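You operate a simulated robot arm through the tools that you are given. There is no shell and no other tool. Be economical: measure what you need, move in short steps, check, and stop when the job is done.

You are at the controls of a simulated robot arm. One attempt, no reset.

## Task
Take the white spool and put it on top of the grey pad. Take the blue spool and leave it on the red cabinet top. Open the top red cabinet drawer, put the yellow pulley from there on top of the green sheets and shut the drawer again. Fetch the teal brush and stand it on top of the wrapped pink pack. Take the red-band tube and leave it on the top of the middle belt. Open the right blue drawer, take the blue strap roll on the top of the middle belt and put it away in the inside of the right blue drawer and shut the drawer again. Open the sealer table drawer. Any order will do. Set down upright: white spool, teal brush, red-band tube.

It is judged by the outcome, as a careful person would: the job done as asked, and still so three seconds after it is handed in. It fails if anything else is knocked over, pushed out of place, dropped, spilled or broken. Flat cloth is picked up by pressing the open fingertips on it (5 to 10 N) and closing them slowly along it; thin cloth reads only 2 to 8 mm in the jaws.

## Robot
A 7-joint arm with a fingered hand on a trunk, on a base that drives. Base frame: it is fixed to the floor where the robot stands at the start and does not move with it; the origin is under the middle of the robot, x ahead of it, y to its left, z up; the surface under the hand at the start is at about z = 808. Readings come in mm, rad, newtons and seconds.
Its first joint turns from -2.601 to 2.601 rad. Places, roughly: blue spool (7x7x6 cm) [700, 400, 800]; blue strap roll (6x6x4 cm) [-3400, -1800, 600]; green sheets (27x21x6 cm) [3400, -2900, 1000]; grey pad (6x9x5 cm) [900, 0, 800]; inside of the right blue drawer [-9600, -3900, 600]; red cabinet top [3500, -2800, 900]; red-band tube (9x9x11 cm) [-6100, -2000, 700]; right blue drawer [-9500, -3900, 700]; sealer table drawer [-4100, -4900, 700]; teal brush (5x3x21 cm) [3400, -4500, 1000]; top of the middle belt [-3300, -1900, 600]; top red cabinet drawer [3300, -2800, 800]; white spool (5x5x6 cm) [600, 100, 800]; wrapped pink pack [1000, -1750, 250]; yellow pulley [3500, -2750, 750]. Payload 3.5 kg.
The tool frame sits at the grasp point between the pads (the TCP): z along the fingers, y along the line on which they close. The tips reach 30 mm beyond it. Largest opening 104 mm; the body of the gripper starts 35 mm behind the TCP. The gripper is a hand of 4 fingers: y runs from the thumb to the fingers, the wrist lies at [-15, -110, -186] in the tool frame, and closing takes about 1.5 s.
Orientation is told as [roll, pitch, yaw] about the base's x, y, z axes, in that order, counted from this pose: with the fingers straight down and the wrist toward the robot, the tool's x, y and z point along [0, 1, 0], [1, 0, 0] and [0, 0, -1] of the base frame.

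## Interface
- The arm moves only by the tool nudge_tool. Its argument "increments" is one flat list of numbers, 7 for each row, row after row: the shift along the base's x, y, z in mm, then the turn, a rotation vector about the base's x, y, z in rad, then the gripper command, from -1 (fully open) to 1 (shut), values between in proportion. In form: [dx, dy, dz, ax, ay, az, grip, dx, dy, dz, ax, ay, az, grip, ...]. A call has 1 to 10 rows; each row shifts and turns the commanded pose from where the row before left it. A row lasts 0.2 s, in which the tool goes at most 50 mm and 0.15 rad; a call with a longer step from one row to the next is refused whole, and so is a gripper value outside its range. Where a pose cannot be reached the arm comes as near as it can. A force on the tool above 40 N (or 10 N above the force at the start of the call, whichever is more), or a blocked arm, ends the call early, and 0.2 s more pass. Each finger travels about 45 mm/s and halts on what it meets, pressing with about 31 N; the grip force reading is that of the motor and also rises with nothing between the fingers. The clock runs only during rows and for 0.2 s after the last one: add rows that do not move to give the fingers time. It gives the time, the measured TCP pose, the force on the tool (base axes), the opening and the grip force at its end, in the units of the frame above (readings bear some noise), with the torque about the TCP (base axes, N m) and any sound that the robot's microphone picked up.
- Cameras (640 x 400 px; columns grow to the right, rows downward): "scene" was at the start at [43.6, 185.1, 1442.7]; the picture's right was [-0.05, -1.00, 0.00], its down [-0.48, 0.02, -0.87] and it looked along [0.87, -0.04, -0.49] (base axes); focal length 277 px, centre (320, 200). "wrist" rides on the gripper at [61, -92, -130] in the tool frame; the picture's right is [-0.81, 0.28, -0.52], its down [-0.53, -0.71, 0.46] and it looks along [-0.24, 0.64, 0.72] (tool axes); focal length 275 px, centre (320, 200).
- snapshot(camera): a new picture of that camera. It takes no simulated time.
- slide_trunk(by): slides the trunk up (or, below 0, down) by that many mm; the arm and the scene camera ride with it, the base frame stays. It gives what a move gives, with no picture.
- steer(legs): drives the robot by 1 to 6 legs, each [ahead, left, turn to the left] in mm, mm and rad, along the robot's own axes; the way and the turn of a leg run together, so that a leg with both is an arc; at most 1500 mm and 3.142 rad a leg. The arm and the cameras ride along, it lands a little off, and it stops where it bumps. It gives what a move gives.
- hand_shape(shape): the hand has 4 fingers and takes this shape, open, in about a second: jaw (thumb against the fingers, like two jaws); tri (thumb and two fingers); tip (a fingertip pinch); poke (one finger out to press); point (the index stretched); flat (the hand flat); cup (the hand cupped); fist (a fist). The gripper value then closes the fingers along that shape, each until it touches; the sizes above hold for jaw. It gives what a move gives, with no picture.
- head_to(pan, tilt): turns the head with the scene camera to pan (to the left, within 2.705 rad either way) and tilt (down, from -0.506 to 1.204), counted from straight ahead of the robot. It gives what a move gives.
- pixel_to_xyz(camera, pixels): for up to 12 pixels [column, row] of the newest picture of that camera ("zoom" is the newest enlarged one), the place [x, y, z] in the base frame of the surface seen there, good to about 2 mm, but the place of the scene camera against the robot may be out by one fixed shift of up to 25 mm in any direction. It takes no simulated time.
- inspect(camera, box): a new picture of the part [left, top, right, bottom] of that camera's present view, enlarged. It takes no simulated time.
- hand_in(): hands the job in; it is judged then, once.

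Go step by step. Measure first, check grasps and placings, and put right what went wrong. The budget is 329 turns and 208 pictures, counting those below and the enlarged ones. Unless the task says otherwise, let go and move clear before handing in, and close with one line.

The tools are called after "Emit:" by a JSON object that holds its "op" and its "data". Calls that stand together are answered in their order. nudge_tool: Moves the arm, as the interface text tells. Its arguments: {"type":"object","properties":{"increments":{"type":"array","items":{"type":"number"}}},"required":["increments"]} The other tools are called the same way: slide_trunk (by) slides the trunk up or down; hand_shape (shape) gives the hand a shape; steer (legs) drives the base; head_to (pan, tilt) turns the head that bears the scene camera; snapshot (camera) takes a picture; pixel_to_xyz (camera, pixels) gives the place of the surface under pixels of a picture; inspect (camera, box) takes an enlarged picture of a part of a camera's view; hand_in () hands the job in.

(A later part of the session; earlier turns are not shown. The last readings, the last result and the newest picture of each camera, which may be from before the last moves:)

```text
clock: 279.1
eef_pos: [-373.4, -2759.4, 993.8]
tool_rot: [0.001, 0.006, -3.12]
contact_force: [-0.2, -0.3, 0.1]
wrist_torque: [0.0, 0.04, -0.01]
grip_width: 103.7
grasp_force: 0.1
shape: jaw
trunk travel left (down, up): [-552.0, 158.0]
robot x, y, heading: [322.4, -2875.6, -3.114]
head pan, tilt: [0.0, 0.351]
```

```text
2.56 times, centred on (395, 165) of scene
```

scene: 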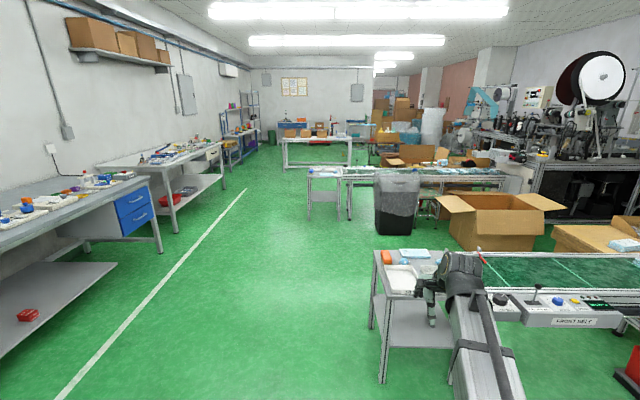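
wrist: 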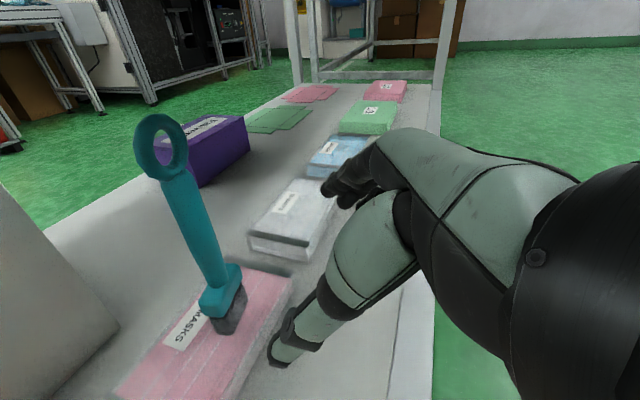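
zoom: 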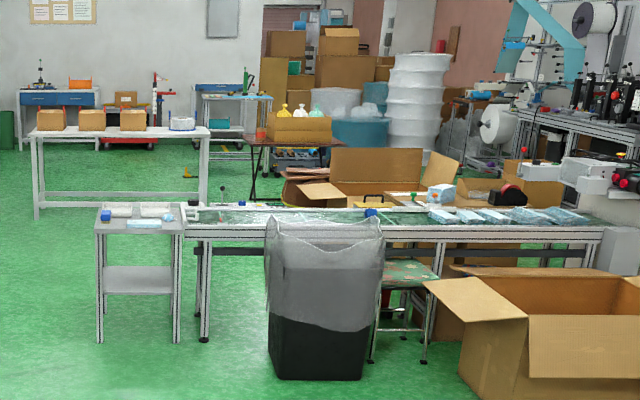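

The sealer table drawer is at about (−3970, −4785, 735), facing +y. I take the aisle at y ≈ −3750 and turn to face it.

Emit:
{"op": "steer", "data": {"legs": [[0, 880, -0.027], [1500, 0, 0], [1500, 0, 0], [1250, 0, 0], [0, 0, 1.571]]}}

Emit:
{"op": "head_to", "data": {"pan": 0, "tilt": 0.5}}

Emit:
{"op": "snapshot", "data": {"camera": "scene"}}

```text
clock: 307.6
eef_pos: [-4116.1, -4423.2, 994.5]
tool_rot: [0.003, 0.005, -1.625]
contact_force: [1.0, -0.3, 0.7]
wrist_torque: [-0.02, 0.0, -0.02]
grip_width: 103.8
grasp_force: 0.1
shape: jaw
trunk travel left (down, up): [-552.0, 158.0]
robot x, y, heading: [-3948.5, -3741.9, -1.621]
head pan, tilt: [0.0, 0.351]
```

```text
clock: 308.3
eef_pos: [-4116.0, -4424.1, 994.1]
tool_rot: [0.002, 0.006, -1.625]
contact_force: [0.5, 0.5, -0.5]
wrist_torque: [-0.02, -0.04, 0.0]
grip_width: 103.7
grasp_force: 0.1
shape: jaw
trunk travel left (down, up): [-552.0, 158.0]
robot x, y, heading: [-3948.9, -3744.0, -1.628]
head pan, tilt: [0.0, 0.499]
```

```text
86 pictures are left
```

scene: 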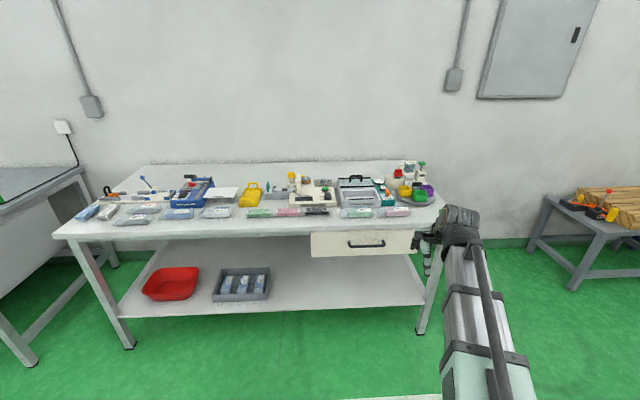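

Emit:
{"op": "inspect", "data": {"camera": "scene", "box": [300, 210, 450, 280]}}

Emit:
{"op": "pixel_to_xyz", "data": {"camera": "scene", "pixels": [[366, 246], [350, 244], [383, 243], [350, 240], [383, 239], [330, 245], [400, 245], [366, 254], [366, 233], [313, 245], [413, 245]]}}

```text
4.27 times, centred on (375, 245) of scene
```

zoom: 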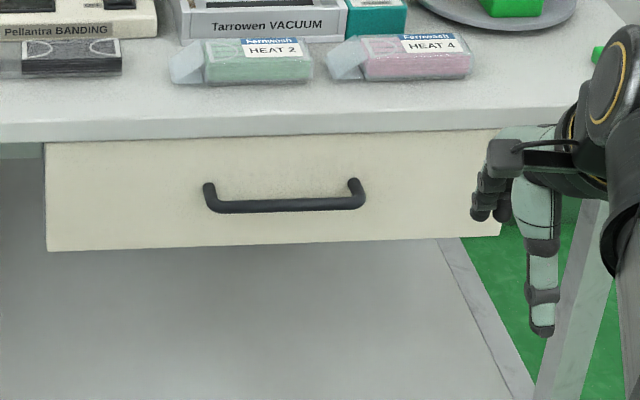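

```text
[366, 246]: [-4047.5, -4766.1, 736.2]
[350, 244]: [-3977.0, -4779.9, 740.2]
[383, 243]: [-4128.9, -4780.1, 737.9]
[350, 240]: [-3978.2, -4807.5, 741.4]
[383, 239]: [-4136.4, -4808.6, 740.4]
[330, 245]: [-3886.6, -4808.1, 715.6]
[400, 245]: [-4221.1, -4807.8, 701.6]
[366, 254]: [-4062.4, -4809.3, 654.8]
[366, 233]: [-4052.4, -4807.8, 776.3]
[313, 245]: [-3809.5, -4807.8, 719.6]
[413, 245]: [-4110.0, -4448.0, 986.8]
```

The handle bar is centred near (−4073, −4775, 743). As with the cabinet, I square up, lower the trunk and level the hand with fingers above and thumb below.

Emit:
{"op": "steer", "data": {"legs": [[0, 0, 0.054]]}}

Emit:
{"op": "slide_trunk", "data": {"by": -400}}

Emit:
{"op": "nudge_tool", "data": {"increments": [0, 0, 14, -0.15, 0, 0, -0.2, 0, 0, 14, -0.15, 0, 0, -0.2, 0, 0, 14, -0.15, 0, 0, -0.2, 0, 0, 14, -0.15, 0, 0, -0.2, 0, 0, 14, -0.15, 0, 0, -0.2, 0, 0, 14, -0.15, 0, 0, -0.2, 0, 0, 14, -0.15, 0, 0, -0.2, 0, 0, 14, -0.15, 0, 0, -0.2, 0, 0, 14, -0.15, 0, 0, -0.2, 0, 0, 14, -0.15, 0, 0, -0.2]}}

Emit:
{"op": "nudge_tool", "data": {"increments": [0, 0, 5, -0.06, 0, 0, -0.2, 0, 0, 0, 0, 0, 0, -0.2]}}

Emit:
{"op": "snapshot", "data": {"camera": "wrist"}}

```text
clock: 309.1
eef_pos: [-4078.8, -4431.7, 995.5]
tool_rot: [0.001, 0.004, -1.57]
contact_force: [-0.7, 0.1, 0.2]
wrist_torque: [0.03, 0.02, 0.0]
grip_width: 103.9
grasp_force: 0.0
shape: jaw
trunk travel left (down, up): [-552.0, 158.0]
robot x, y, heading: [-3948.3, -3742.0, -1.565]
head pan, tilt: [0.0, 0.499]
```

```text
clock: 312.9
eef_pos: [-4078.9, -4432.1, 594.2]
tool_rot: [0.002, 0.006, -1.57]
contact_force: [0.5, -0.1, 0.1]
wrist_torque: [0.03, 0.02, 0.01]
grip_width: 103.7
grasp_force: 0.0
shape: jaw
trunk travel left (down, up): [-152.0, 558.0]
robot x, y, heading: [-3950.2, -3744.9, -1.564]
head pan, tilt: [0.0, 0.499]
```

```text
clock: 315.1
eef_pos: [-4078.8, -4431.8, 735.5]
tool_rot: [-0.027, -1.495, -1.544]
contact_force: [-0.2, -0.8, -0.5]
wrist_torque: [0.03, -0.01, -0.02]
grip_width: 62.8
grasp_force: 0.1
shape: jaw
trunk travel left (down, up): [-152.0, 558.0]
robot x, y, heading: [-3951.1, -3740.6, -1.566]
head pan, tilt: [0.0, 0.499]
```

```text
clock: 315.7
eef_pos: [-4078.0, -4430.8, 740.4]
tool_rot: [-0.133, -1.556, -1.436]
contact_force: [-0.3, -0.5, -0.1]
wrist_torque: [0.01, 0.0, 0.0]
grip_width: 62.6
grasp_force: 0.1
shape: jaw
trunk travel left (down, up): [-152.0, 558.0]
robot x, y, heading: [-3953.0, -3744.0, -1.565]
head pan, tilt: [0.0, 0.499]
```

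```text
84 pictures are left
```

wrist: 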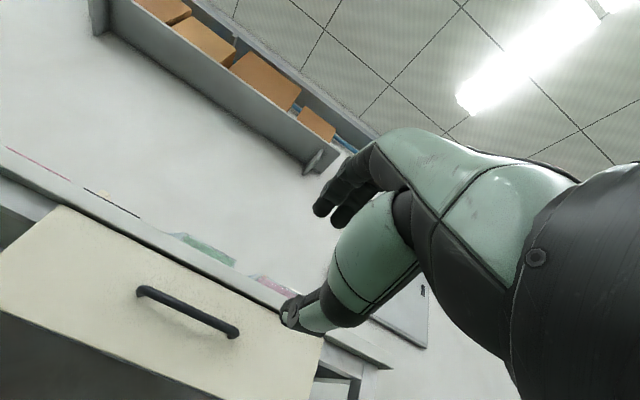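

Fully level this time. I measure the handle with the wrist camera.

Emit:
{"op": "pixel_to_xyz", "data": {"camera": "wrist", "pixels": [[145, 291], [190, 312], [230, 330], [165, 300], [210, 322], [190, 330], [230, 290], [300, 270], [150, 262]]}}

Emit:
{"op": "inspect", "data": {"camera": "wrist", "box": [100, 250, 340, 370]}}

```text
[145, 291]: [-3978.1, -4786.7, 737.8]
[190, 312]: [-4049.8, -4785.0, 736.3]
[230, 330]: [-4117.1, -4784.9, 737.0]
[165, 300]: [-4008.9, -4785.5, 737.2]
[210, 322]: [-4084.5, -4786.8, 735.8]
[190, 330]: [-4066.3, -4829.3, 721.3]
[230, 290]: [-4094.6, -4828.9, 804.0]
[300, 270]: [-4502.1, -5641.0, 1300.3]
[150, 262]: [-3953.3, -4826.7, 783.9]
```

```text
2.67 times, centred on (220, 310) of wrist
```

zoom: 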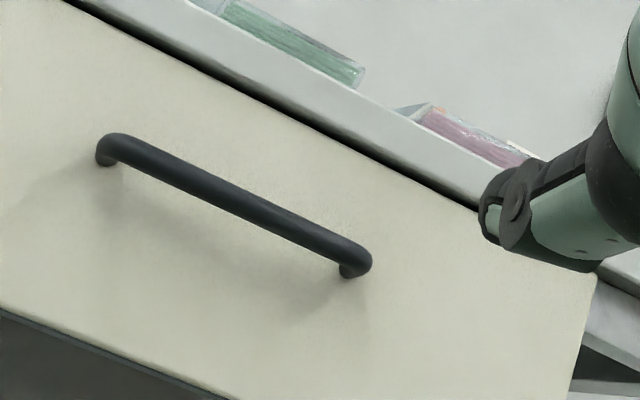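

Bar axis ≈ (−4048, −4791, 736), face at −4829. I drive 240 mm in and approach with the arm.

Emit:
{"op": "steer", "data": {"legs": [[240, 0, 0]]}}

Emit:
{"op": "nudge_tool", "data": {"increments": [15, 0, -2, 0, 0, 0, -0.2, 14, 0, -2, 0, 0, 0, -0.2, 0, -25, 0, 0, 0, 0, -0.2, 0, -25, 0, 0, 0, 0, -0.2, 0, 0, 0, 0, 0, 0, -0.2]}}

Emit:
{"op": "snapshot", "data": {"camera": "wrist"}}

```text
clock: 317.5
eef_pos: [-4075.1, -4669.6, 740.5]
tool_rot: [-0.119, -1.554, -1.446]
contact_force: [-0.3, 0.9, 0.1]
wrist_torque: [0.0, 0.0, 0.02]
grip_width: 62.4
grasp_force: 0.0
shape: jaw
trunk travel left (down, up): [-152.0, 558.0]
robot x, y, heading: [-3947.4, -3979.6, -1.568]
head pan, tilt: [0.0, 0.499]
```

```text
clock: 318.7
eef_pos: [-4045.5, -4719.2, 737.5]
tool_rot: [-0.183, -1.553, -1.381]
contact_force: [0.2, -0.2, -0.5]
wrist_torque: [0.0, -0.01, -0.02]
grip_width: 62.7
grasp_force: 0.0
shape: jaw
trunk travel left (down, up): [-152.0, 558.0]
robot x, y, heading: [-3950.3, -3979.8, -1.563]
head pan, tilt: [0.0, 0.499]
```

```text
82 pictures are left
```

wrist: 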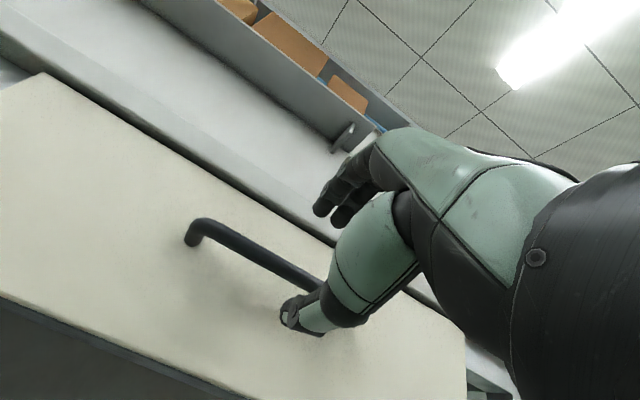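

The bar at (283,272) lies right on the approach line. I advance 67 mm and close.

Emit:
{"op": "nudge_tool", "data": {"increments": [0, -25, 0, 0, 0, 0, -0.2, 0, -25, 0, 0, 0, 0, -0.2, 0, -17, 0, 0, 0, 0, -0.2, 0, 0, 0, 0, 0, 0, -0.2, 0, 0, 0, 0, 0, 0, 0.3, 0, 0, 0, 0, 0, 0, 0.7, 0, 0, 0, 0, 0, 0, 1, 0, 0, 0, 0, 0, 0, 1, 0, 0, 0, 0, 0, 0, 1]}}

Emit:
{"op": "snapshot", "data": {"camera": "wrist"}}

```text
clock: 320.7
eef_pos: [-4049.4, -4787.2, 737.1]
tool_rot: [-0.371, -1.549, -1.186]
contact_force: [0.6, -4.2, -0.4]
wrist_torque: [-0.02, 0.08, 0.05]
grip_width: 0.0
grasp_force: 29.7
shape: jaw
out of reach, approached as far as the arm can: row 3
trunk travel left (down, up): [-152.0, 558.0]
robot x, y, heading: [-3948.3, -3981.7, -1.567]
head pan, tilt: [0.0, 0.499]
```

```text
81 pictures are left
```

wrist: 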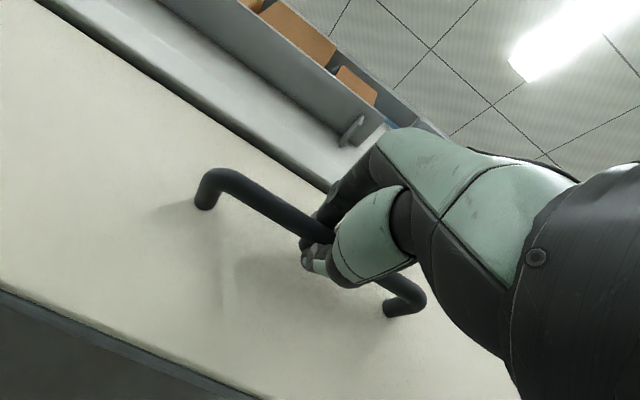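

The fingers closed around the bar. I pull gently towards +y.

Emit:
{"op": "nudge_tool", "data": {"increments": [0, 8, 0, 0, 0, 0, 1, 0, 12, 0, 0, 0, 0, 1, 0, 15, 0, 0, 0, 0, 1, 0, 15, 0, 0, 0, 0, 1, 0, 15, 0, 0, 0, 0, 1, 0, 15, 0, 0, 0, 0, 1, 0, 15, 0, 0, 0, 0, 1, 0, 0, 0, 0, 0, 0, 1]}}

Emit:
{"op": "snapshot", "data": {"camera": "wrist"}}

```text
clock: 322.5
eef_pos: [-4049.9, -4692.3, 739.1]
tool_rot: [-0.11, -1.554, -1.457]
contact_force: [1.8, 0.6, -6.4]
wrist_torque: [0.03, 0.05, 0.02]
grip_width: 0.0
grasp_force: 30.9
shape: jaw
trunk travel left (down, up): [-152.0, 558.0]
robot x, y, heading: [-3948.8, -3987.7, -1.562]
head pan, tilt: [0.0, 0.499]
```

```text
80 pictures are left
```

wrist: 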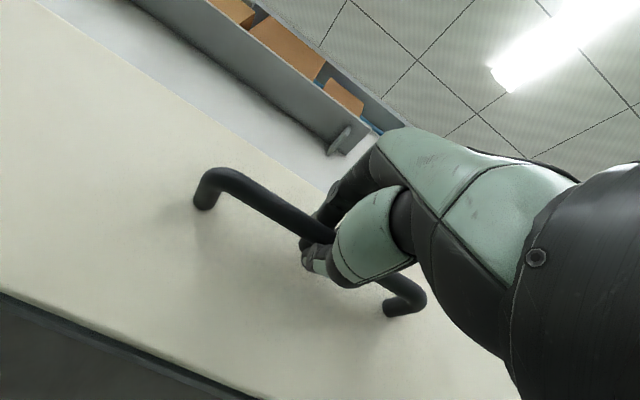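

It opens. I pull on by driving back 200 mm.

Emit:
{"op": "steer", "data": {"legs": [[-200, 0, 0]]}}

Emit:
{"op": "snapshot", "data": {"camera": "scene"}}

```text
clock: 324.1
eef_pos: [-4051.3, -4493.1, 738.3]
tool_rot: [-0.14, -1.554, -1.425]
contact_force: [7.7, -1.2, -7.3]
wrist_torque: [0.09, 0.1, 0.12]
grip_width: 0.0
grasp_force: 30.8
shape: jaw
trunk travel left (down, up): [-152.0, 558.0]
robot x, y, heading: [-3950.3, -3783.9, -1.571]
head pan, tilt: [0.0, 0.499]
```

```text
79 pictures are left
```

scene: 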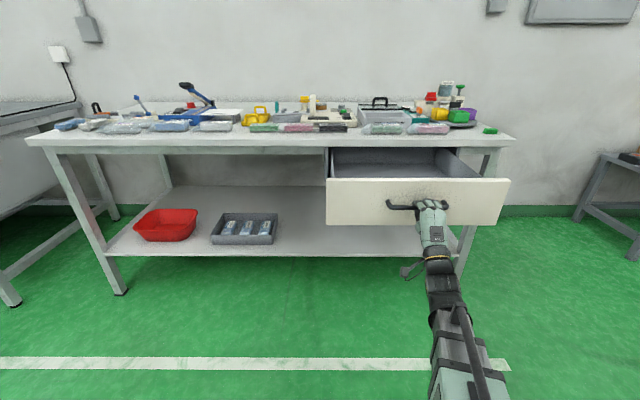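

The sealer drawer is open by about 295 mm. I let go and back away, then go to the blue drawer.

Emit:
{"op": "nudge_tool", "data": {"increments": [0, 0, 0, 0, 0, 0, 0.5, 0, 0, 0, 0, 0, 0, 0, 0, 0, 0, 0, 0, 0, -0.3, 0, 0, 0, 0, 0, 0, -0.3, 0, 0, 0, 0, 0, 0, -0.3]}}

Emit:
{"op": "steer", "data": {"legs": [[-150, 0, 0]]}}

Emit:
{"op": "snapshot", "data": {"camera": "scene"}}

```text
clock: 325.3
eef_pos: [-4051.3, -4492.4, 738.2]
tool_rot: [-0.126, -1.554, -1.441]
contact_force: [-0.4, 0.9, -1.0]
wrist_torque: [-0.03, 0.01, 0.0]
grip_width: 67.0
grasp_force: 0.1
shape: jaw
trunk travel left (down, up): [-152.0, 558.0]
robot x, y, heading: [-3953.5, -3781.2, -1.563]
head pan, tilt: [0.0, 0.499]
```

```text
clock: 326.7
eef_pos: [-4051.4, -4343.6, 738.1]
tool_rot: [-0.125, -1.551, -1.441]
contact_force: [-0.7, 0.0, 0.3]
wrist_torque: [-0.04, -0.01, -0.02]
grip_width: 67.5
grasp_force: 0.1
shape: jaw
trunk travel left (down, up): [-152.0, 558.0]
robot x, y, heading: [-3949.6, -3636.2, -1.567]
head pan, tilt: [0.0, 0.499]
```

```text
78 pictures are left
```

scene: 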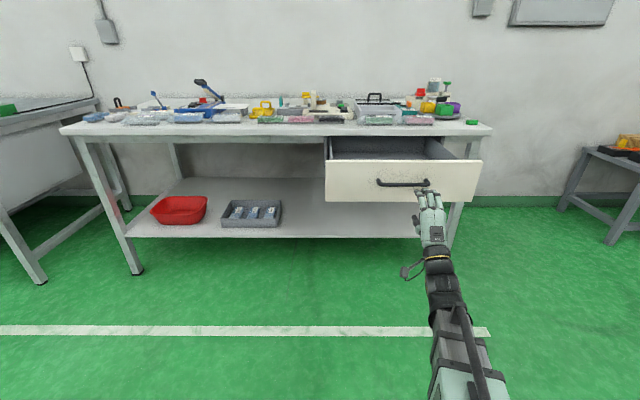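

Open and clear. I turn west and look along the aisle.

Emit:
{"op": "steer", "data": {"legs": [[0, 0, -1.575]]}}

Emit:
{"op": "head_to", "data": {"pan": 0, "tilt": 0.3}}

Emit:
{"op": "snapshot", "data": {"camera": "scene"}}

```text
clock: 330.8
eef_pos: [-4662.9, -3546.9, 737.4]
tool_rot: [-0.126, -1.554, -2.991]
contact_force: [0.4, 0.1, -0.2]
wrist_torque: [0.0, -0.03, 0.03]
grip_width: 67.4
grasp_force: 0.0
shape: jaw
trunk travel left (down, up): [-152.0, 558.0]
robot x, y, heading: [-3948.0, -3633.8, -3.112]
head pan, tilt: [0.0, 0.499]
```

```text
clock: 331.6
eef_pos: [-4662.9, -3545.6, 738.4]
tool_rot: [-0.122, -1.554, -2.997]
contact_force: [-0.5, 0.1, 0.5]
wrist_torque: [-0.01, 0.02, 0.02]
grip_width: 67.0
grasp_force: 0.0
shape: jaw
trunk travel left (down, up): [-152.0, 558.0]
robot x, y, heading: [-3949.2, -3637.0, -3.113]
head pan, tilt: [0.0, 0.3]
```

```text
77 pictures are left
```

scene: 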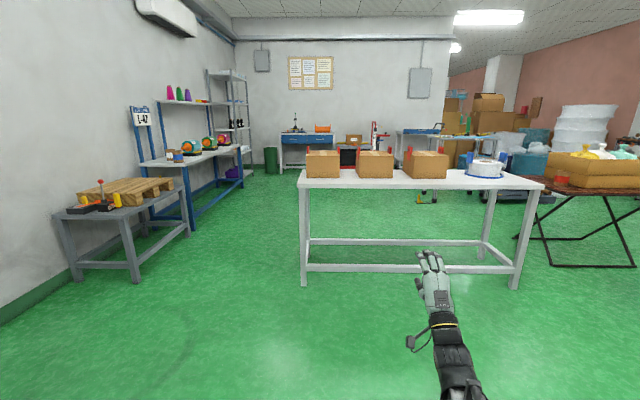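

Emit:
{"op": "pixel_to_xyz", "data": {"camera": "scene", "pixels": [[303, 285], [515, 287], [485, 170], [320, 140], [295, 142], [245, 180], [220, 210], [190, 235], [270, 165], [370, 145], [400, 150], [425, 190]]}}

Emit:
{"op": "inspect", "data": {"camera": "scene", "box": [260, 100, 560, 210]}}

```text
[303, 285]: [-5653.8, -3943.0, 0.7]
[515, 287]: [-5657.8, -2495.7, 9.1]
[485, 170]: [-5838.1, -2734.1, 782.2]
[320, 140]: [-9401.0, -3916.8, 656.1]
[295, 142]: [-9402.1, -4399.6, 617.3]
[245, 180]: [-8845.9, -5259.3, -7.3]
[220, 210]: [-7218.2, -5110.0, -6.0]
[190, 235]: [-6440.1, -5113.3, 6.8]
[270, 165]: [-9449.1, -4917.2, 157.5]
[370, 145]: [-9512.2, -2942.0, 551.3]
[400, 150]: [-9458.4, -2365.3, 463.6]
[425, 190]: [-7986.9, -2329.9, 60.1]
```

```text
2.13 times, centred on (410, 155) of scene
```

zoom: 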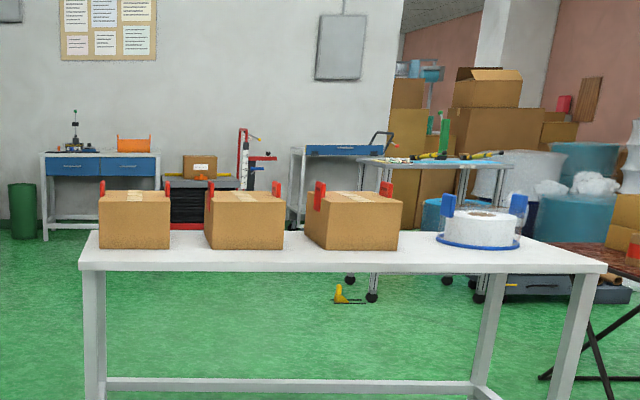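

The aisle passes the white table (y > −3943) and the stool (y < −4930); I drive through at y ≈ −4440 towards the blue drawers at (−9400, −3917, 660).

Emit:
{"op": "steer", "data": {"legs": [[500, 200, 0], [450, 590, -0.028], [1500, 0, 0], [1450, 0, 0]]}}

Emit:
{"op": "snapshot", "data": {"camera": "scene"}}

```text
clock: 352.0
eef_pos: [-8537.8, -4231.5, 738.5]
tool_rot: [-0.123, -1.553, -3.042]
contact_force: [-0.1, -0.2, 0.7]
wrist_torque: [-0.02, 0.04, -0.02]
grip_width: 67.3
grasp_force: 0.0
shape: jaw
trunk travel left (down, up): [-152.0, 558.0]
robot x, y, heading: [-7830.9, -4353.3, 3.121]
head pan, tilt: [0.0, 0.3]
```

```text
75 pictures are left
```

scene: 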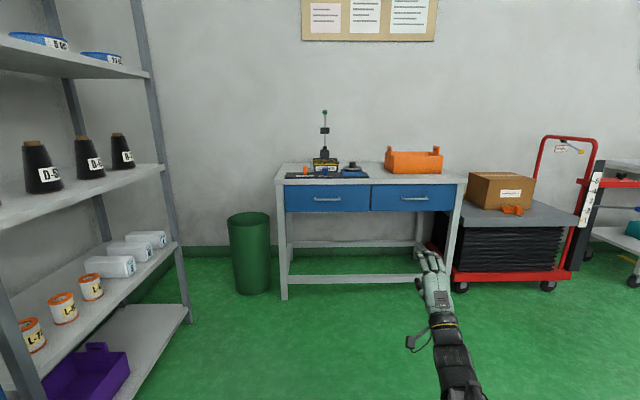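

Emit:
{"op": "inspect", "data": {"camera": "scene", "box": [270, 160, 480, 270]}}

Emit:
{"op": "pixel_to_xyz", "data": {"camera": "scene", "pixels": [[414, 198], [402, 198], [427, 197], [414, 190], [390, 200], [440, 200], [414, 206], [375, 198], [454, 195], [414, 182], [460, 230]]}}

```text
3.05 times, centred on (375, 215) of scene
```

zoom: 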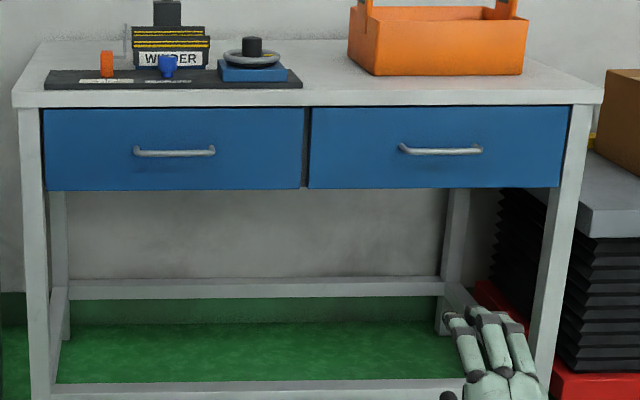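

```text
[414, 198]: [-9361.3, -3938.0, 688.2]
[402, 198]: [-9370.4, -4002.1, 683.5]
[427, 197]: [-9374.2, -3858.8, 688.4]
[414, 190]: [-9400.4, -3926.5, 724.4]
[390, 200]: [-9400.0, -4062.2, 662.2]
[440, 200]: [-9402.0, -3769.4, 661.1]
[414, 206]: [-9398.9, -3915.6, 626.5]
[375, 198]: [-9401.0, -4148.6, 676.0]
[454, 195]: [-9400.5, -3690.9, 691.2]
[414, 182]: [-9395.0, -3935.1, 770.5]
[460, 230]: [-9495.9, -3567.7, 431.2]
```

The right drawer's handle is near (−9368, −3915, 697). I drive up to it and lower by 41 mm.

Emit:
{"op": "steer", "data": {"legs": [[570, -328, 0.02]]}}

Emit:
{"op": "slide_trunk", "data": {"by": -41}}

Emit:
{"op": "snapshot", "data": {"camera": "wrist"}}

```text
clock: 355.7
eef_pos: [-9105.4, -3922.3, 737.1]
tool_rot: [-0.124, -1.553, -3.014]
contact_force: [0.1, -0.4, -0.1]
wrist_torque: [-0.01, 0.02, 0.01]
grip_width: 67.3
grasp_force: 0.0
shape: jaw
trunk travel left (down, up): [-152.0, 558.0]
robot x, y, heading: [-8397.7, -4026.1, -3.14]
head pan, tilt: [0.0, 0.3]
```

```text
clock: 356.5
eef_pos: [-9105.7, -3922.7, 698.3]
tool_rot: [-0.124, -1.553, -3.016]
contact_force: [0.2, -0.1, -0.1]
wrist_torque: [-0.01, -0.04, 0.01]
grip_width: 67.1
grasp_force: 0.0
shape: jaw
trunk travel left (down, up): [-111.0, 599.0]
robot x, y, heading: [-8396.9, -4024.1, -3.142]
head pan, tilt: [0.0, 0.3]
```

```text
73 pictures are left
```

wrist: 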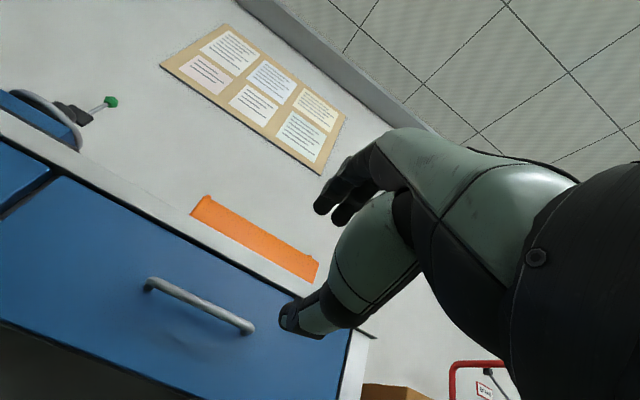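

Emit:
{"op": "pixel_to_xyz", "data": {"camera": "wrist", "pixels": [[152, 283], [175, 291], [200, 303], [225, 315], [245, 325], [200, 330], [200, 280], [260, 280]]}}

```text
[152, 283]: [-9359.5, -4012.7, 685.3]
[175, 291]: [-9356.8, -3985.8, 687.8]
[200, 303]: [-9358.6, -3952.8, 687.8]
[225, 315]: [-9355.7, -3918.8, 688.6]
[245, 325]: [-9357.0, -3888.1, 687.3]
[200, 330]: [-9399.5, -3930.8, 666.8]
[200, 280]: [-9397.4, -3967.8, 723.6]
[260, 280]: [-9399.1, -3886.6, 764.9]
```

Bar axis ≈ (−9362, −3948, 687.5). I drive 170 mm, then approach with the arm and close.

Emit:
{"op": "steer", "data": {"legs": [[170, 0, 0]]}}

Emit:
{"op": "nudge_tool", "data": {"increments": [0, -13, -6, 0, 0, 0, -0.3, 0, -12, -5, 0, 0, 0, -0.3, -10, 0, 0, 0, 0, 0, -0.3, 0, 0, 0, 0, 0, 0, -0.3]}}

Emit:
{"op": "snapshot", "data": {"camera": "wrist"}}

```text
clock: 358.0
eef_pos: [-9277.7, -3923.2, 697.5]
tool_rot: [-0.122, -1.553, -3.016]
contact_force: [-0.3, 0.1, 0.2]
wrist_torque: [-0.02, -0.01, -0.02]
grip_width: 67.2
grasp_force: 0.0
shape: jaw
trunk travel left (down, up): [-111.0, 599.0]
robot x, y, heading: [-8565.8, -4025.1, -3.141]
head pan, tilt: [0.0, 0.3]
```

```text
clock: 359.0
eef_pos: [-9285.4, -3939.0, 689.3]
tool_rot: [-0.372, -1.549, -2.757]
contact_force: [0.6, -0.8, -0.3]
wrist_torque: [0.0, -0.01, -0.01]
grip_width: 67.3
grasp_force: 0.0
shape: jaw
out of reach, approached as far as the arm can: row 2
trunk travel left (down, up): [-111.0, 599.0]
robot x, y, heading: [-8568.1, -4024.0, -3.134]
head pan, tilt: [0.0, 0.3]
```

```text
72 pictures are left
```

wrist: 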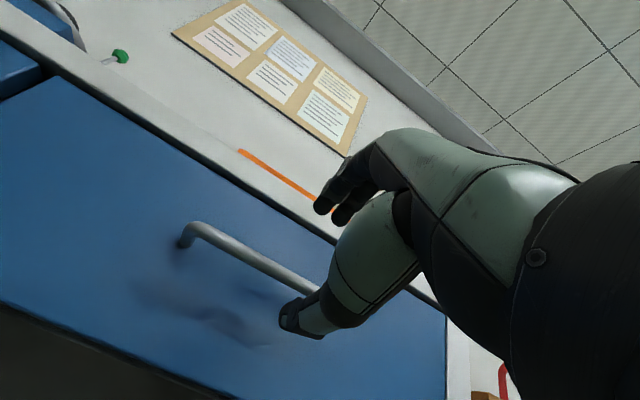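

Emit:
{"op": "nudge_tool", "data": {"increments": [-25, -2, 0, 0, 0, 0, -0.3, -25, -2, 0, 0, 0, 0, -0.3, -22, 0, -1, 0, 0, 0, -0.3, 0, 0, 0, 0, 0, 0, -0.3, 0, 0, 0, 0, 0, 0, 0.3, 0, 0, 0, 0, 0, 0, 0.7, 0, 0, 0, 0, 0, 0, 1, 0, 0, 0, 0, 0, 0, 1, 0, 0, 0, 0, 0, 0, 1]}}

Emit:
{"op": "snapshot", "data": {"camera": "wrist"}}

```text
clock: 361.0
eef_pos: [-9353.9, -3925.5, 693.3]
tool_rot: [-0.356, -1.547, -2.775]
contact_force: [-0.5, -0.4, -3.7]
wrist_torque: [0.05, 0.0, 0.04]
grip_width: 0.1
grasp_force: 24.0
shape: jaw
out of reach, approached as far as the arm can: row 1, 2, 3
trunk travel left (down, up): [-111.0, 599.0]
robot x, y, heading: [-8567.5, -4022.5, -3.143]
head pan, tilt: [0.0, 0.3]
```

```text
71 pictures are left
```

wrist: 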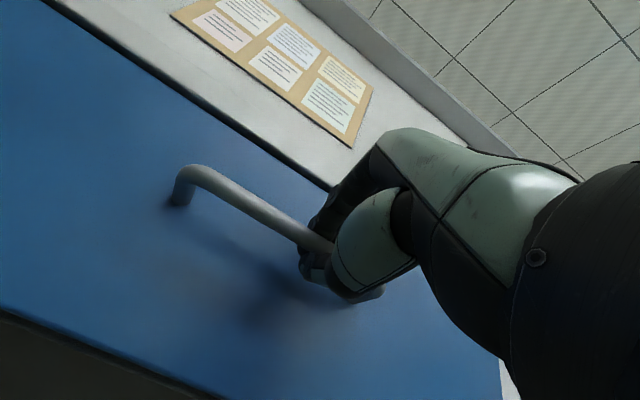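

The bar is caught. I pull slowly.

Emit:
{"op": "nudge_tool", "data": {"increments": [8, 0, 0, 0, 0, 0, 1, 12, 0, 0, 0, 0, 0, 1, 12, 0, 0, 0, 0, 0, 1, 12, 0, 0, 0, 0, 0, 1, 12, 0, 0, 0, 0, 0, 1, 0, 0, 0, 0, 0, 0, 1]}}

Emit:
{"op": "steer", "data": {"legs": [[-230, 0, 0]]}}

Emit:
{"op": "snapshot", "data": {"camera": "scene"}}

```text
clock: 362.4
eef_pos: [-9298.1, -3925.7, 692.7]
tool_rot: [-0.096, -1.554, -3.044]
contact_force: [1.4, 2.2, -6.4]
wrist_torque: [0.05, -0.06, 0.01]
grip_width: 2.4
grasp_force: 30.6
shape: jaw
trunk travel left (down, up): [-111.0, 599.0]
robot x, y, heading: [-8563.8, -4028.2, -3.134]
head pan, tilt: [0.0, 0.3]
```

```text
clock: 364.1
eef_pos: [-9069.8, -3922.8, 691.3]
tool_rot: [-0.124, -1.554, -3.017]
contact_force: [-0.6, -3.4, -6.9]
wrist_torque: [0.02, -0.04, 0.08]
grip_width: 2.1
grasp_force: 30.9
shape: jaw
trunk travel left (down, up): [-111.0, 599.0]
robot x, y, heading: [-8339.5, -4025.6, -3.139]
head pan, tilt: [0.0, 0.3]
```

```text
70 pictures are left
```

scene: 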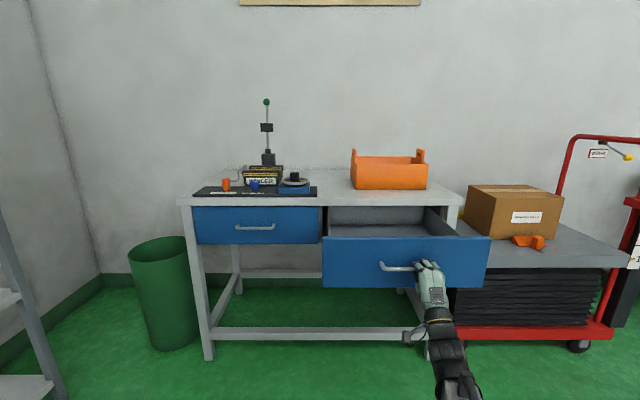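

The drawer is open by ~285 mm. I let go, back off, raise the trunk and turn the hand down.

Emit:
{"op": "nudge_tool", "data": {"increments": [0, 0, 0, 0, 0, 0, 0.5, 0, 0, 0, 0, 0, 0, 0, 0, 0, 0, 0, 0, 0, -0.3, 0, 0, 0, 0, 0, 0, -0.3, 0, 0, 0, 0, 0, 0, -0.3]}}

Emit:
{"op": "steer", "data": {"legs": [[-300, 0, 0]]}}

Emit:
{"op": "slide_trunk", "data": {"by": 364}}

Emit:
{"op": "nudge_tool", "data": {"increments": [0, 0, 0, 0, -0.15, 0, -1, 0, 0, 0, 0, -0.15, 0, -1, 0, 0, 0, 0, -0.15, 0, -1, 0, 0, 0, 0, -0.15, 0, -1, 0, 0, 0, 0, -0.15, 0, -1, 0, 0, 0, 0, -0.15, 0, -1, 0, 0, 0, 0, -0.15, 0, -1, 0, 0, 0, 0, -0.15, 0, -1, 0, 0, 0, 0, -0.15, 0, -1, 0, 0, 0, 0, -0.15, 0, -1]}}

Emit:
{"op": "nudge_tool", "data": {"increments": [0, 0, 0, 0, -0.06, 0, -1, 0, 0, 0, 0, 0, 0, -1]}}

Emit:
{"op": "snapshot", "data": {"camera": "wrist"}}

```text
clock: 365.3
eef_pos: [-9068.9, -3923.7, 692.9]
tool_rot: [-0.116, -1.555, -3.026]
contact_force: [0.2, 0.3, 0.0]
wrist_torque: [-0.01, 0.01, -0.02]
grip_width: 67.4
grasp_force: 0.0
shape: jaw
trunk travel left (down, up): [-111.0, 599.0]
robot x, y, heading: [-8337.1, -4024.9, -3.137]
head pan, tilt: [0.0, 0.3]
```

```text
clock: 367.4
eef_pos: [-8769.2, -3925.2, 693.0]
tool_rot: [-0.119, -1.553, -3.021]
contact_force: [0.0, 0.2, 0.1]
wrist_torque: [0.03, 0.01, 0.01]
grip_width: 67.0
grasp_force: 0.1
shape: jaw
trunk travel left (down, up): [-111.0, 599.0]
robot x, y, heading: [-8037.1, -4025.1, -3.137]
head pan, tilt: [0.0, 0.3]
```

```text
clock: 370.9
eef_pos: [-8768.6, -3925.1, 1056.1]
tool_rot: [-0.121, -1.553, -3.018]
contact_force: [-0.5, 0.8, -0.7]
wrist_torque: [-0.01, 0.01, -0.01]
grip_width: 67.3
grasp_force: 0.0
shape: jaw
trunk travel left (down, up): [-475.0, 235.0]
robot x, y, heading: [-8038.9, -4022.1, -3.137]
head pan, tilt: [0.0, 0.3]
```

```text
clock: 373.1
eef_pos: [-8768.3, -3924.5, 1057.1]
tool_rot: [0.002, -0.052, -3.139]
contact_force: [-0.2, 0.6, 1.2]
wrist_torque: [0.01, 0.04, -0.02]
grip_width: 103.7
grasp_force: 0.1
shape: jaw
trunk travel left (down, up): [-475.0, 235.0]
robot x, y, heading: [-8035.7, -4027.2, -3.136]
head pan, tilt: [0.0, 0.3]
```

```text
clock: 373.7
eef_pos: [-8769.2, -3925.0, 1056.0]
tool_rot: [0.001, 0.008, -3.142]
contact_force: [0.6, -0.5, -0.8]
wrist_torque: [-0.02, -0.01, 0.0]
grip_width: 103.9
grasp_force: 0.1
shape: jaw
trunk travel left (down, up): [-475.0, 235.0]
robot x, y, heading: [-8037.2, -4024.7, -3.136]
head pan, tilt: [0.0, 0.3]
```

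```text
69 pictures are left
```

wrist: 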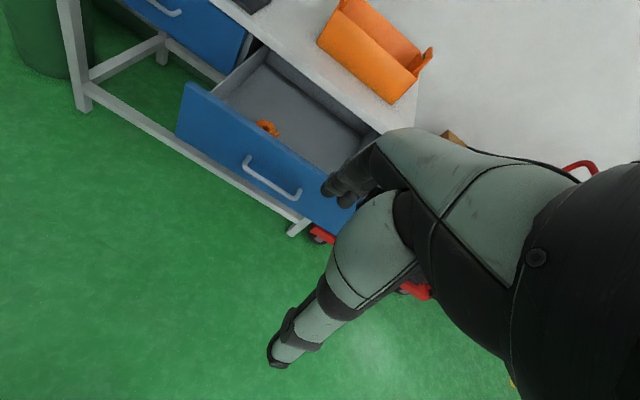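

The drawer is open with a small orange item inside (267,128). I note its inside for later and look towards the tube's table.

Emit:
{"op": "pixel_to_xyz", "data": {"camera": "wrist", "pixels": [[267, 128], [320, 135], [300, 110], [340, 150], [262, 72], [225, 95], [375, 135], [330, 195], [300, 165], [190, 85]]}}

Emit:
{"op": "head_to", "data": {"pan": -2.5, "tilt": 0.35}}

Emit:
{"op": "snapshot", "data": {"camera": "scene"}}

```text
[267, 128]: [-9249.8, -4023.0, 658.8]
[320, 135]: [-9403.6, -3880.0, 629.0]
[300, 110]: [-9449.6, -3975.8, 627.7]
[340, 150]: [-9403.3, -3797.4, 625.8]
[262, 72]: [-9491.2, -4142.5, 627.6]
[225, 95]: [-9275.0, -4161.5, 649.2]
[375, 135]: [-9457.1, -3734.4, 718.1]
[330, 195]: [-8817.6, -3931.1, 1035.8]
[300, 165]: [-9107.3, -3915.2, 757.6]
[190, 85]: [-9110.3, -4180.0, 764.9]
```

```text
clock: 375.9
eef_pos: [-8769.8, -3925.2, 1056.2]
tool_rot: [0.002, 0.006, -3.141]
contact_force: [1.0, -0.1, 1.1]
wrist_torque: [0.0, 0.0, -0.03]
grip_width: 103.8
grasp_force: 0.1
shape: jaw
trunk travel left (down, up): [-475.0, 235.0]
robot x, y, heading: [-8038.0, -4024.5, -3.138]
head pan, tilt: [-2.499, 0.351]
```

```text
68 pictures are left
```

scene: 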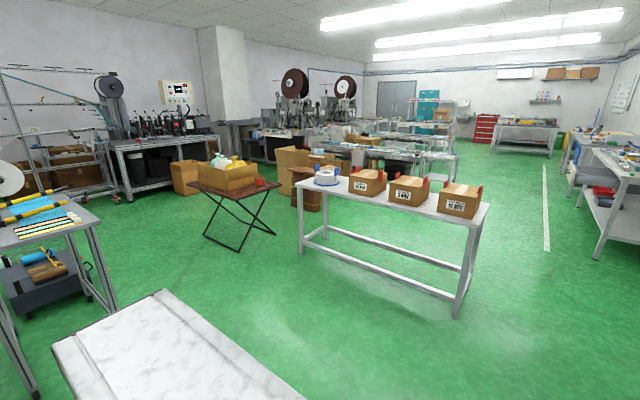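

Emit:
{"op": "inspect", "data": {"camera": "scene", "box": [180, 120, 340, 260]}}

Emit:
{"op": "pixel_to_xyz", "data": {"camera": "scene", "pixels": [[260, 181], [260, 185], [275, 186], [235, 200], [190, 183], [215, 182], [239, 250], [275, 233], [300, 250], [295, 180], [490, 215], [455, 315]]}}

```text
2.86 times, centred on (260, 190) of scene
```

zoom: 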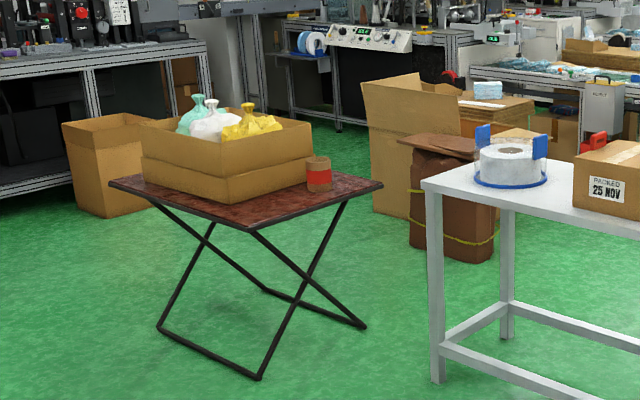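

```text
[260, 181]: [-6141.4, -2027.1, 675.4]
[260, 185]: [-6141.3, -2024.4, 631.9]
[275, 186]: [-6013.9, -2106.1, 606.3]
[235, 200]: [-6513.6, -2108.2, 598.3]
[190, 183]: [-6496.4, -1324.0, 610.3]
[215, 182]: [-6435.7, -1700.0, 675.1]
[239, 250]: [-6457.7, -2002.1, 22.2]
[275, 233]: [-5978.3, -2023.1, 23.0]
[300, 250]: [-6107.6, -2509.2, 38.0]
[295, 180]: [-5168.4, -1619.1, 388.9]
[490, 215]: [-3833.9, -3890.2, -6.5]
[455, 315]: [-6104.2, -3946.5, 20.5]
```

The red-band tube stands at about (−6135, −2020) on the folding table's corner. I back east, turn, and approach from the south-west.

Emit:
{"op": "steer", "data": {"legs": [[-1390, 0, 0], [0, 0, -2.007], [1100, 368, 0]]}}

Emit:
{"op": "head_to", "data": {"pan": 0, "tilt": 0.55}}

Emit:
{"op": "snapshot", "data": {"camera": "scene"}}

Emit:
{"op": "snapshot", "data": {"camera": "wrist"}}

```text
clock: 393.3
eef_pos: [-6096.2, -2236.2, 1056.6]
tool_rot: [0.003, 0.006, 1.117]
contact_force: [-0.4, 0.2, -0.5]
wrist_torque: [0.03, -0.04, -0.01]
grip_width: 103.9
grasp_force: 0.0
shape: jaw
trunk travel left (down, up): [-475.0, 235.0]
robot x, y, heading: [-6506.0, -2847.4, 1.122]
head pan, tilt: [-2.499, 0.351]
```

```text
clock: 395.5
eef_pos: [-6096.9, -2236.0, 1055.9]
tool_rot: [0.001, 0.005, 1.12]
contact_force: [-0.7, -0.3, 1.2]
wrist_torque: [0.0, 0.01, 0.0]
grip_width: 103.8
grasp_force: 0.0
shape: jaw
trunk travel left (down, up): [-475.0, 235.0]
robot x, y, heading: [-6508.6, -2850.0, 1.121]
head pan, tilt: [0.0, 0.55]
```

```text
66 pictures are left
```

scene: 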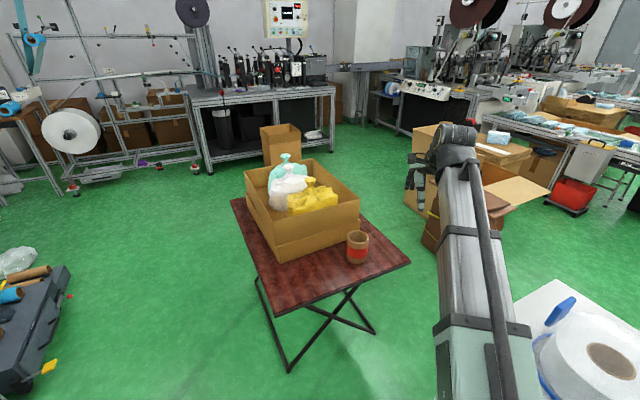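

```text
65 pictures are left
```

wrist: 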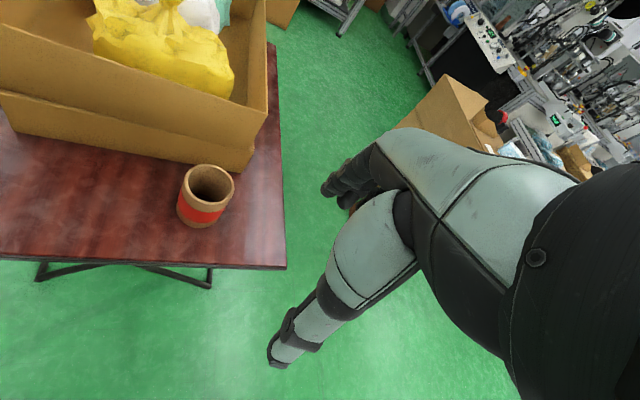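

Emit:
{"op": "inspect", "data": {"camera": "wrist", "box": [150, 140, 270, 250]}}

Emit:
{"op": "pixel_to_xyz", "data": {"camera": "zoom", "pixels": [[220, 200], [440, 220], [330, 142], [320, 305], [220, 170], [430, 260], [250, 400], [200, 340], [330, 500], [100, 300], [420, 130], [540, 350]]}}

```text
3.64 times, centred on (210, 195) of wrist
```

zoom: 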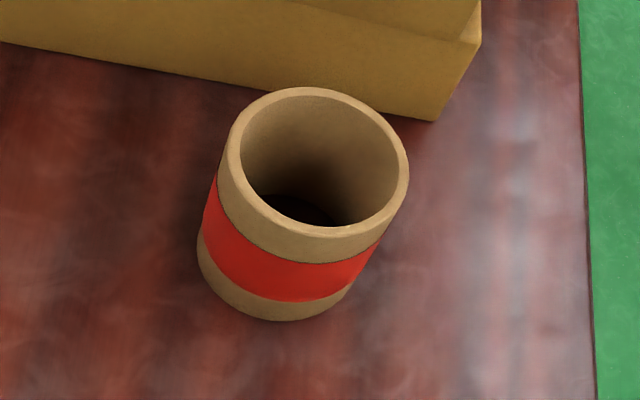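

```text
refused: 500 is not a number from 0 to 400
```

Emit:
{"op": "pixel_to_xyz", "data": {"camera": "zoom", "pixels": [[235, 165], [402, 170], [310, 93], [320, 232], [250, 215], [370, 215], [380, 115], [260, 110], [275, 315], [440, 110], [220, 80], [480, 300]]}}

```text
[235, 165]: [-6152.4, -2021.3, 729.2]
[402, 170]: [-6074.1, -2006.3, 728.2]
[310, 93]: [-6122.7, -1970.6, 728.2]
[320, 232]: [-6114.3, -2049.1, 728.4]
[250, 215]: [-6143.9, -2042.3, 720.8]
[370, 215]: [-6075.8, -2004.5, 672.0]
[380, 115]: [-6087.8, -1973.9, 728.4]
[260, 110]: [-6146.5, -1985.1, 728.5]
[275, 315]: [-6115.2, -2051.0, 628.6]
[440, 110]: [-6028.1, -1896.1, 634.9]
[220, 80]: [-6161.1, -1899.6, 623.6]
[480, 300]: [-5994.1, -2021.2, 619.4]
```

Tube: centre (−6116, −2011), 90 mm wide, top z 728, table z 619. I drive 100 mm nearer and move the fully open hand above it.

Emit:
{"op": "steer", "data": {"legs": [[100, 0, 0]]}}

Emit:
{"op": "nudge_tool", "data": {"increments": [-15, 33, -30, 0, 0, 0, -1, -15, 33, -30, 0, 0, 0, -1, -15, 33, -30, 0, 0, 0, -1, -14, 33, -30, 0, 0, 0, -1, 0, 0, -45, 0, 0, 0, -1, 0, 0, -45, 0, 0, 0, -1, 0, 0, 0, 0, 0, 0, -1]}}

```text
clock: 396.7
eef_pos: [-6051.7, -2143.9, 1055.5]
tool_rot: [0.002, 0.005, 1.12]
contact_force: [-0.3, 1.0, 0.7]
wrist_torque: [-0.05, 0.02, 0.01]
grip_width: 103.7
grasp_force: 0.2
shape: jaw
trunk travel left (down, up): [-475.0, 235.0]
robot x, y, heading: [-6460.3, -2755.9, 1.122]
head pan, tilt: [0.0, 0.55]
```

```text
clock: 398.3
eef_pos: [-6109.6, -2013.6, 845.9]
tool_rot: [0.002, 0.004, 1.121]
contact_force: [0.8, -0.3, 0.0]
wrist_torque: [0.02, 0.0, -0.04]
grip_width: 103.8
grasp_force: 0.1
shape: jaw
trunk travel left (down, up): [-475.0, 235.0]
robot x, y, heading: [-6460.2, -2758.0, 1.122]
head pan, tilt: [0.0, 0.55]
```

Emit:
{"op": "nudge_tool", "data": {"increments": [-6, 2.5, -20, 0, 0, 0, -1, 0, 0, -20, 0, 0, 0, -1, 0, 0, 0, 0, 0, 0, -1]}}

Emit:
{"op": "snapshot", "data": {"camera": "wrist"}}

Emit:
{"op": "pixel_to_xyz", "data": {"camera": "wrist", "pixels": [[272, 262], [290, 240], [250, 250], [265, 300], [230, 280]]}}

```text
clock: 399.1
eef_pos: [-6118.4, -2010.1, 805.1]
tool_rot: [0.001, 0.006, 1.119]
contact_force: [0.7, 0.1, 0.7]
wrist_torque: [-0.01, -0.02, -0.04]
grip_width: 103.8
grasp_force: 0.0
shape: jaw
trunk travel left (down, up): [-475.0, 235.0]
robot x, y, heading: [-6459.4, -2760.2, 1.121]
head pan, tilt: [0.0, 0.55]
```

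```text
63 pictures are left
```

wrist: 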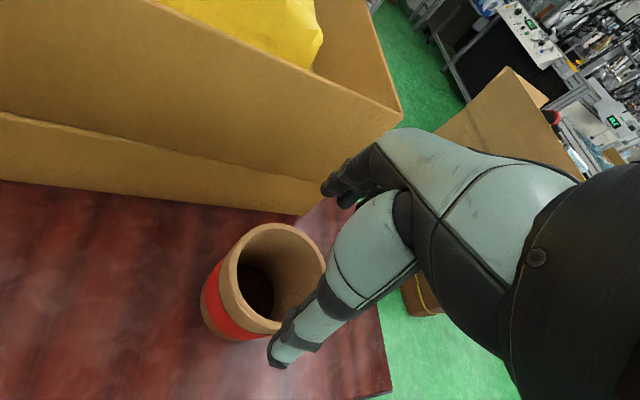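

```text
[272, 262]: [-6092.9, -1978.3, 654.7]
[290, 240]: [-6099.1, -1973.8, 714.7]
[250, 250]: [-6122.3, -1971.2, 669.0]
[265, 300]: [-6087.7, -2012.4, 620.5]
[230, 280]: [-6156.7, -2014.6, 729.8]
```

Emit:
{"op": "pixel_to_xyz", "data": {"camera": "wrist", "pixels": [[300, 80], [390, 108], [300, 150], [200, 120], [300, 205], [150, 15]]}}

```text
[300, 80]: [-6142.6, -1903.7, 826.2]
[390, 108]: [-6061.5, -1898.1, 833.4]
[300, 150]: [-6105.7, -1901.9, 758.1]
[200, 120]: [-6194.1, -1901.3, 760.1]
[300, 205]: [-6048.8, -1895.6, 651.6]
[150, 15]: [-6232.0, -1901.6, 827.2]
```

The box wall is at y −1902, leaving ≥40 mm beyond the far fingers. I lower around the tube to z 705 and close.

Emit:
{"op": "nudge_tool", "data": {"increments": [2, -1, -25, 0, 0, 0, -1, 0, 0, -25, 0, 0, 0, -1, 0, 0, -25, 0, 0, 0, -1, 0, 0, -24, 0, 0, 0, -1, 0, 0, 0, 0, 0, 0, -1]}}

Emit:
{"op": "nudge_tool", "data": {"increments": [0, 0, 0, 0, 0, 0, -0.8, 0, 0, 0, 0, 0, 0, -0.6, 0, 0, 0, 0, 0, 0, -0.4, 0, 0, 0, 0, 0, 0, -0.3, 0, 0, 0, 0, 0, 0, -0.3]}}

Emit:
{"op": "snapshot", "data": {"camera": "wrist"}}

```text
clock: 400.3
eef_pos: [-6114.5, -2010.1, 710.2]
tool_rot: [0.003, -0.002, 1.12]
contact_force: [2.4, 6.2, 33.2]
wrist_torque: [0.63, -0.05, 0.06]
grip_width: 104.1
grasp_force: 0.0
shape: jaw
trunk travel left (down, up): [-475.0, 235.0]
robot x, y, heading: [-6464.3, -2755.2, 1.126]
head pan, tilt: [0.0, 0.55]
```

```text
clock: 401.5
eef_pos: [-6114.6, -2010.4, 709.3]
tool_rot: [0.001, -0.001, 1.122]
contact_force: [0.5, 3.7, 33.8]
wrist_torque: [1.55, -0.67, 0.06]
grip_width: 74.6
grasp_force: 31.3
shape: jaw
trunk travel left (down, up): [-475.0, 235.0]
robot x, y, heading: [-6463.7, -2756.7, 1.124]
head pan, tilt: [0.0, 0.55]
```

```text
62 pictures are left
```

wrist: 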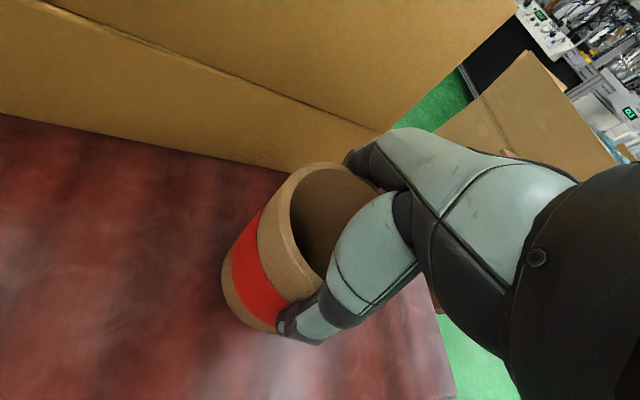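

The palm rests on the rim (33 N) and the fingers grip. I lift gently and check.

Emit:
{"op": "nudge_tool", "data": {"increments": [0, 0, 5, 0, 0, 0, -0.2, 0, 0, 10, 0, 0, 0, -0.1, 0, 0, 15, 0, 0, 0, -0.1, 0, 0, 30, 0, 0, 0, -0.1, 0, 0, 0, 0, 0, 0, -0.1]}}

Emit:
{"op": "snapshot", "data": {"camera": "wrist"}}

```text
clock: 402.7
eef_pos: [-6117.2, -2010.6, 768.3]
tool_rot: [0.003, 0.005, 1.121]
contact_force: [-0.4, -0.2, -0.8]
wrist_torque: [-0.05, 0.0, -0.01]
grip_width: 74.3
grasp_force: 31.1
shape: jaw
trunk travel left (down, up): [-475.0, 235.0]
robot x, y, heading: [-6464.6, -2756.7, 1.122]
head pan, tilt: [0.0, 0.55]
```

```text
61 pictures are left
```

wrist: 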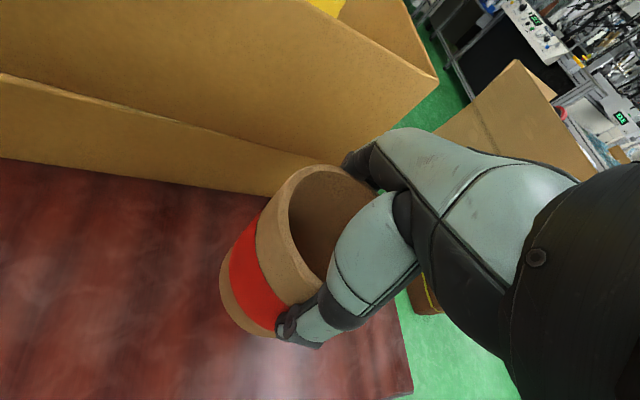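

The tube is lifted upright. I raise it and look towards the middle belt (pan right).

Emit:
{"op": "nudge_tool", "data": {"increments": [0, 0, 45, 0, 0, 0, -0.1, 0, 0, 45, 0, 0, 0, -0.1, 0, 0, 45, 0, 0, 0, -0.1, 0, 0, 45, 0, 0, 0, -0.1, -15, -32, 30, 0, 0, 0, -0.1, -17, -36, 20, 0, 0, 0, -0.1, -17, -36, 0, 0, 0, 0, -0.1, -17, -36, 0, 0, 0, 0, -0.1, -17, -36, 0, 0, 0, 0, -0.1, 0, 0, 0, 0, 0, 0, -0.1]}}

Emit:
{"op": "head_to", "data": {"pan": -0.95, "tilt": 0.4}}

Emit:
{"op": "snapshot", "data": {"camera": "scene"}}

```text
clock: 404.9
eef_pos: [-6197.8, -2187.9, 996.1]
tool_rot: [0.001, 0.004, 1.121]
contact_force: [0.5, -0.4, -0.2]
wrist_torque: [-0.03, 0.01, -0.01]
grip_width: 74.3
grasp_force: 30.7
shape: jaw
trunk travel left (down, up): [-475.0, 235.0]
robot x, y, heading: [-6460.2, -2757.5, 1.12]
head pan, tilt: [0.0, 0.55]
```

```text
clock: 406.1
eef_pos: [-6198.2, -2187.9, 995.5]
tool_rot: [0.003, 0.005, 1.123]
contact_force: [0.6, 0.8, -1.1]
wrist_torque: [0.01, 0.0, 0.01]
grip_width: 74.1
grasp_force: 30.5
shape: jaw
trunk travel left (down, up): [-475.0, 235.0]
robot x, y, heading: [-6462.0, -2757.9, 1.125]
head pan, tilt: [-0.949, 0.4]
```

```text
60 pictures are left
```

scene: 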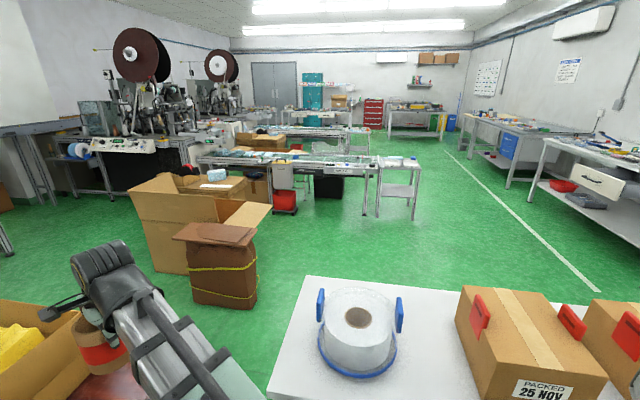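

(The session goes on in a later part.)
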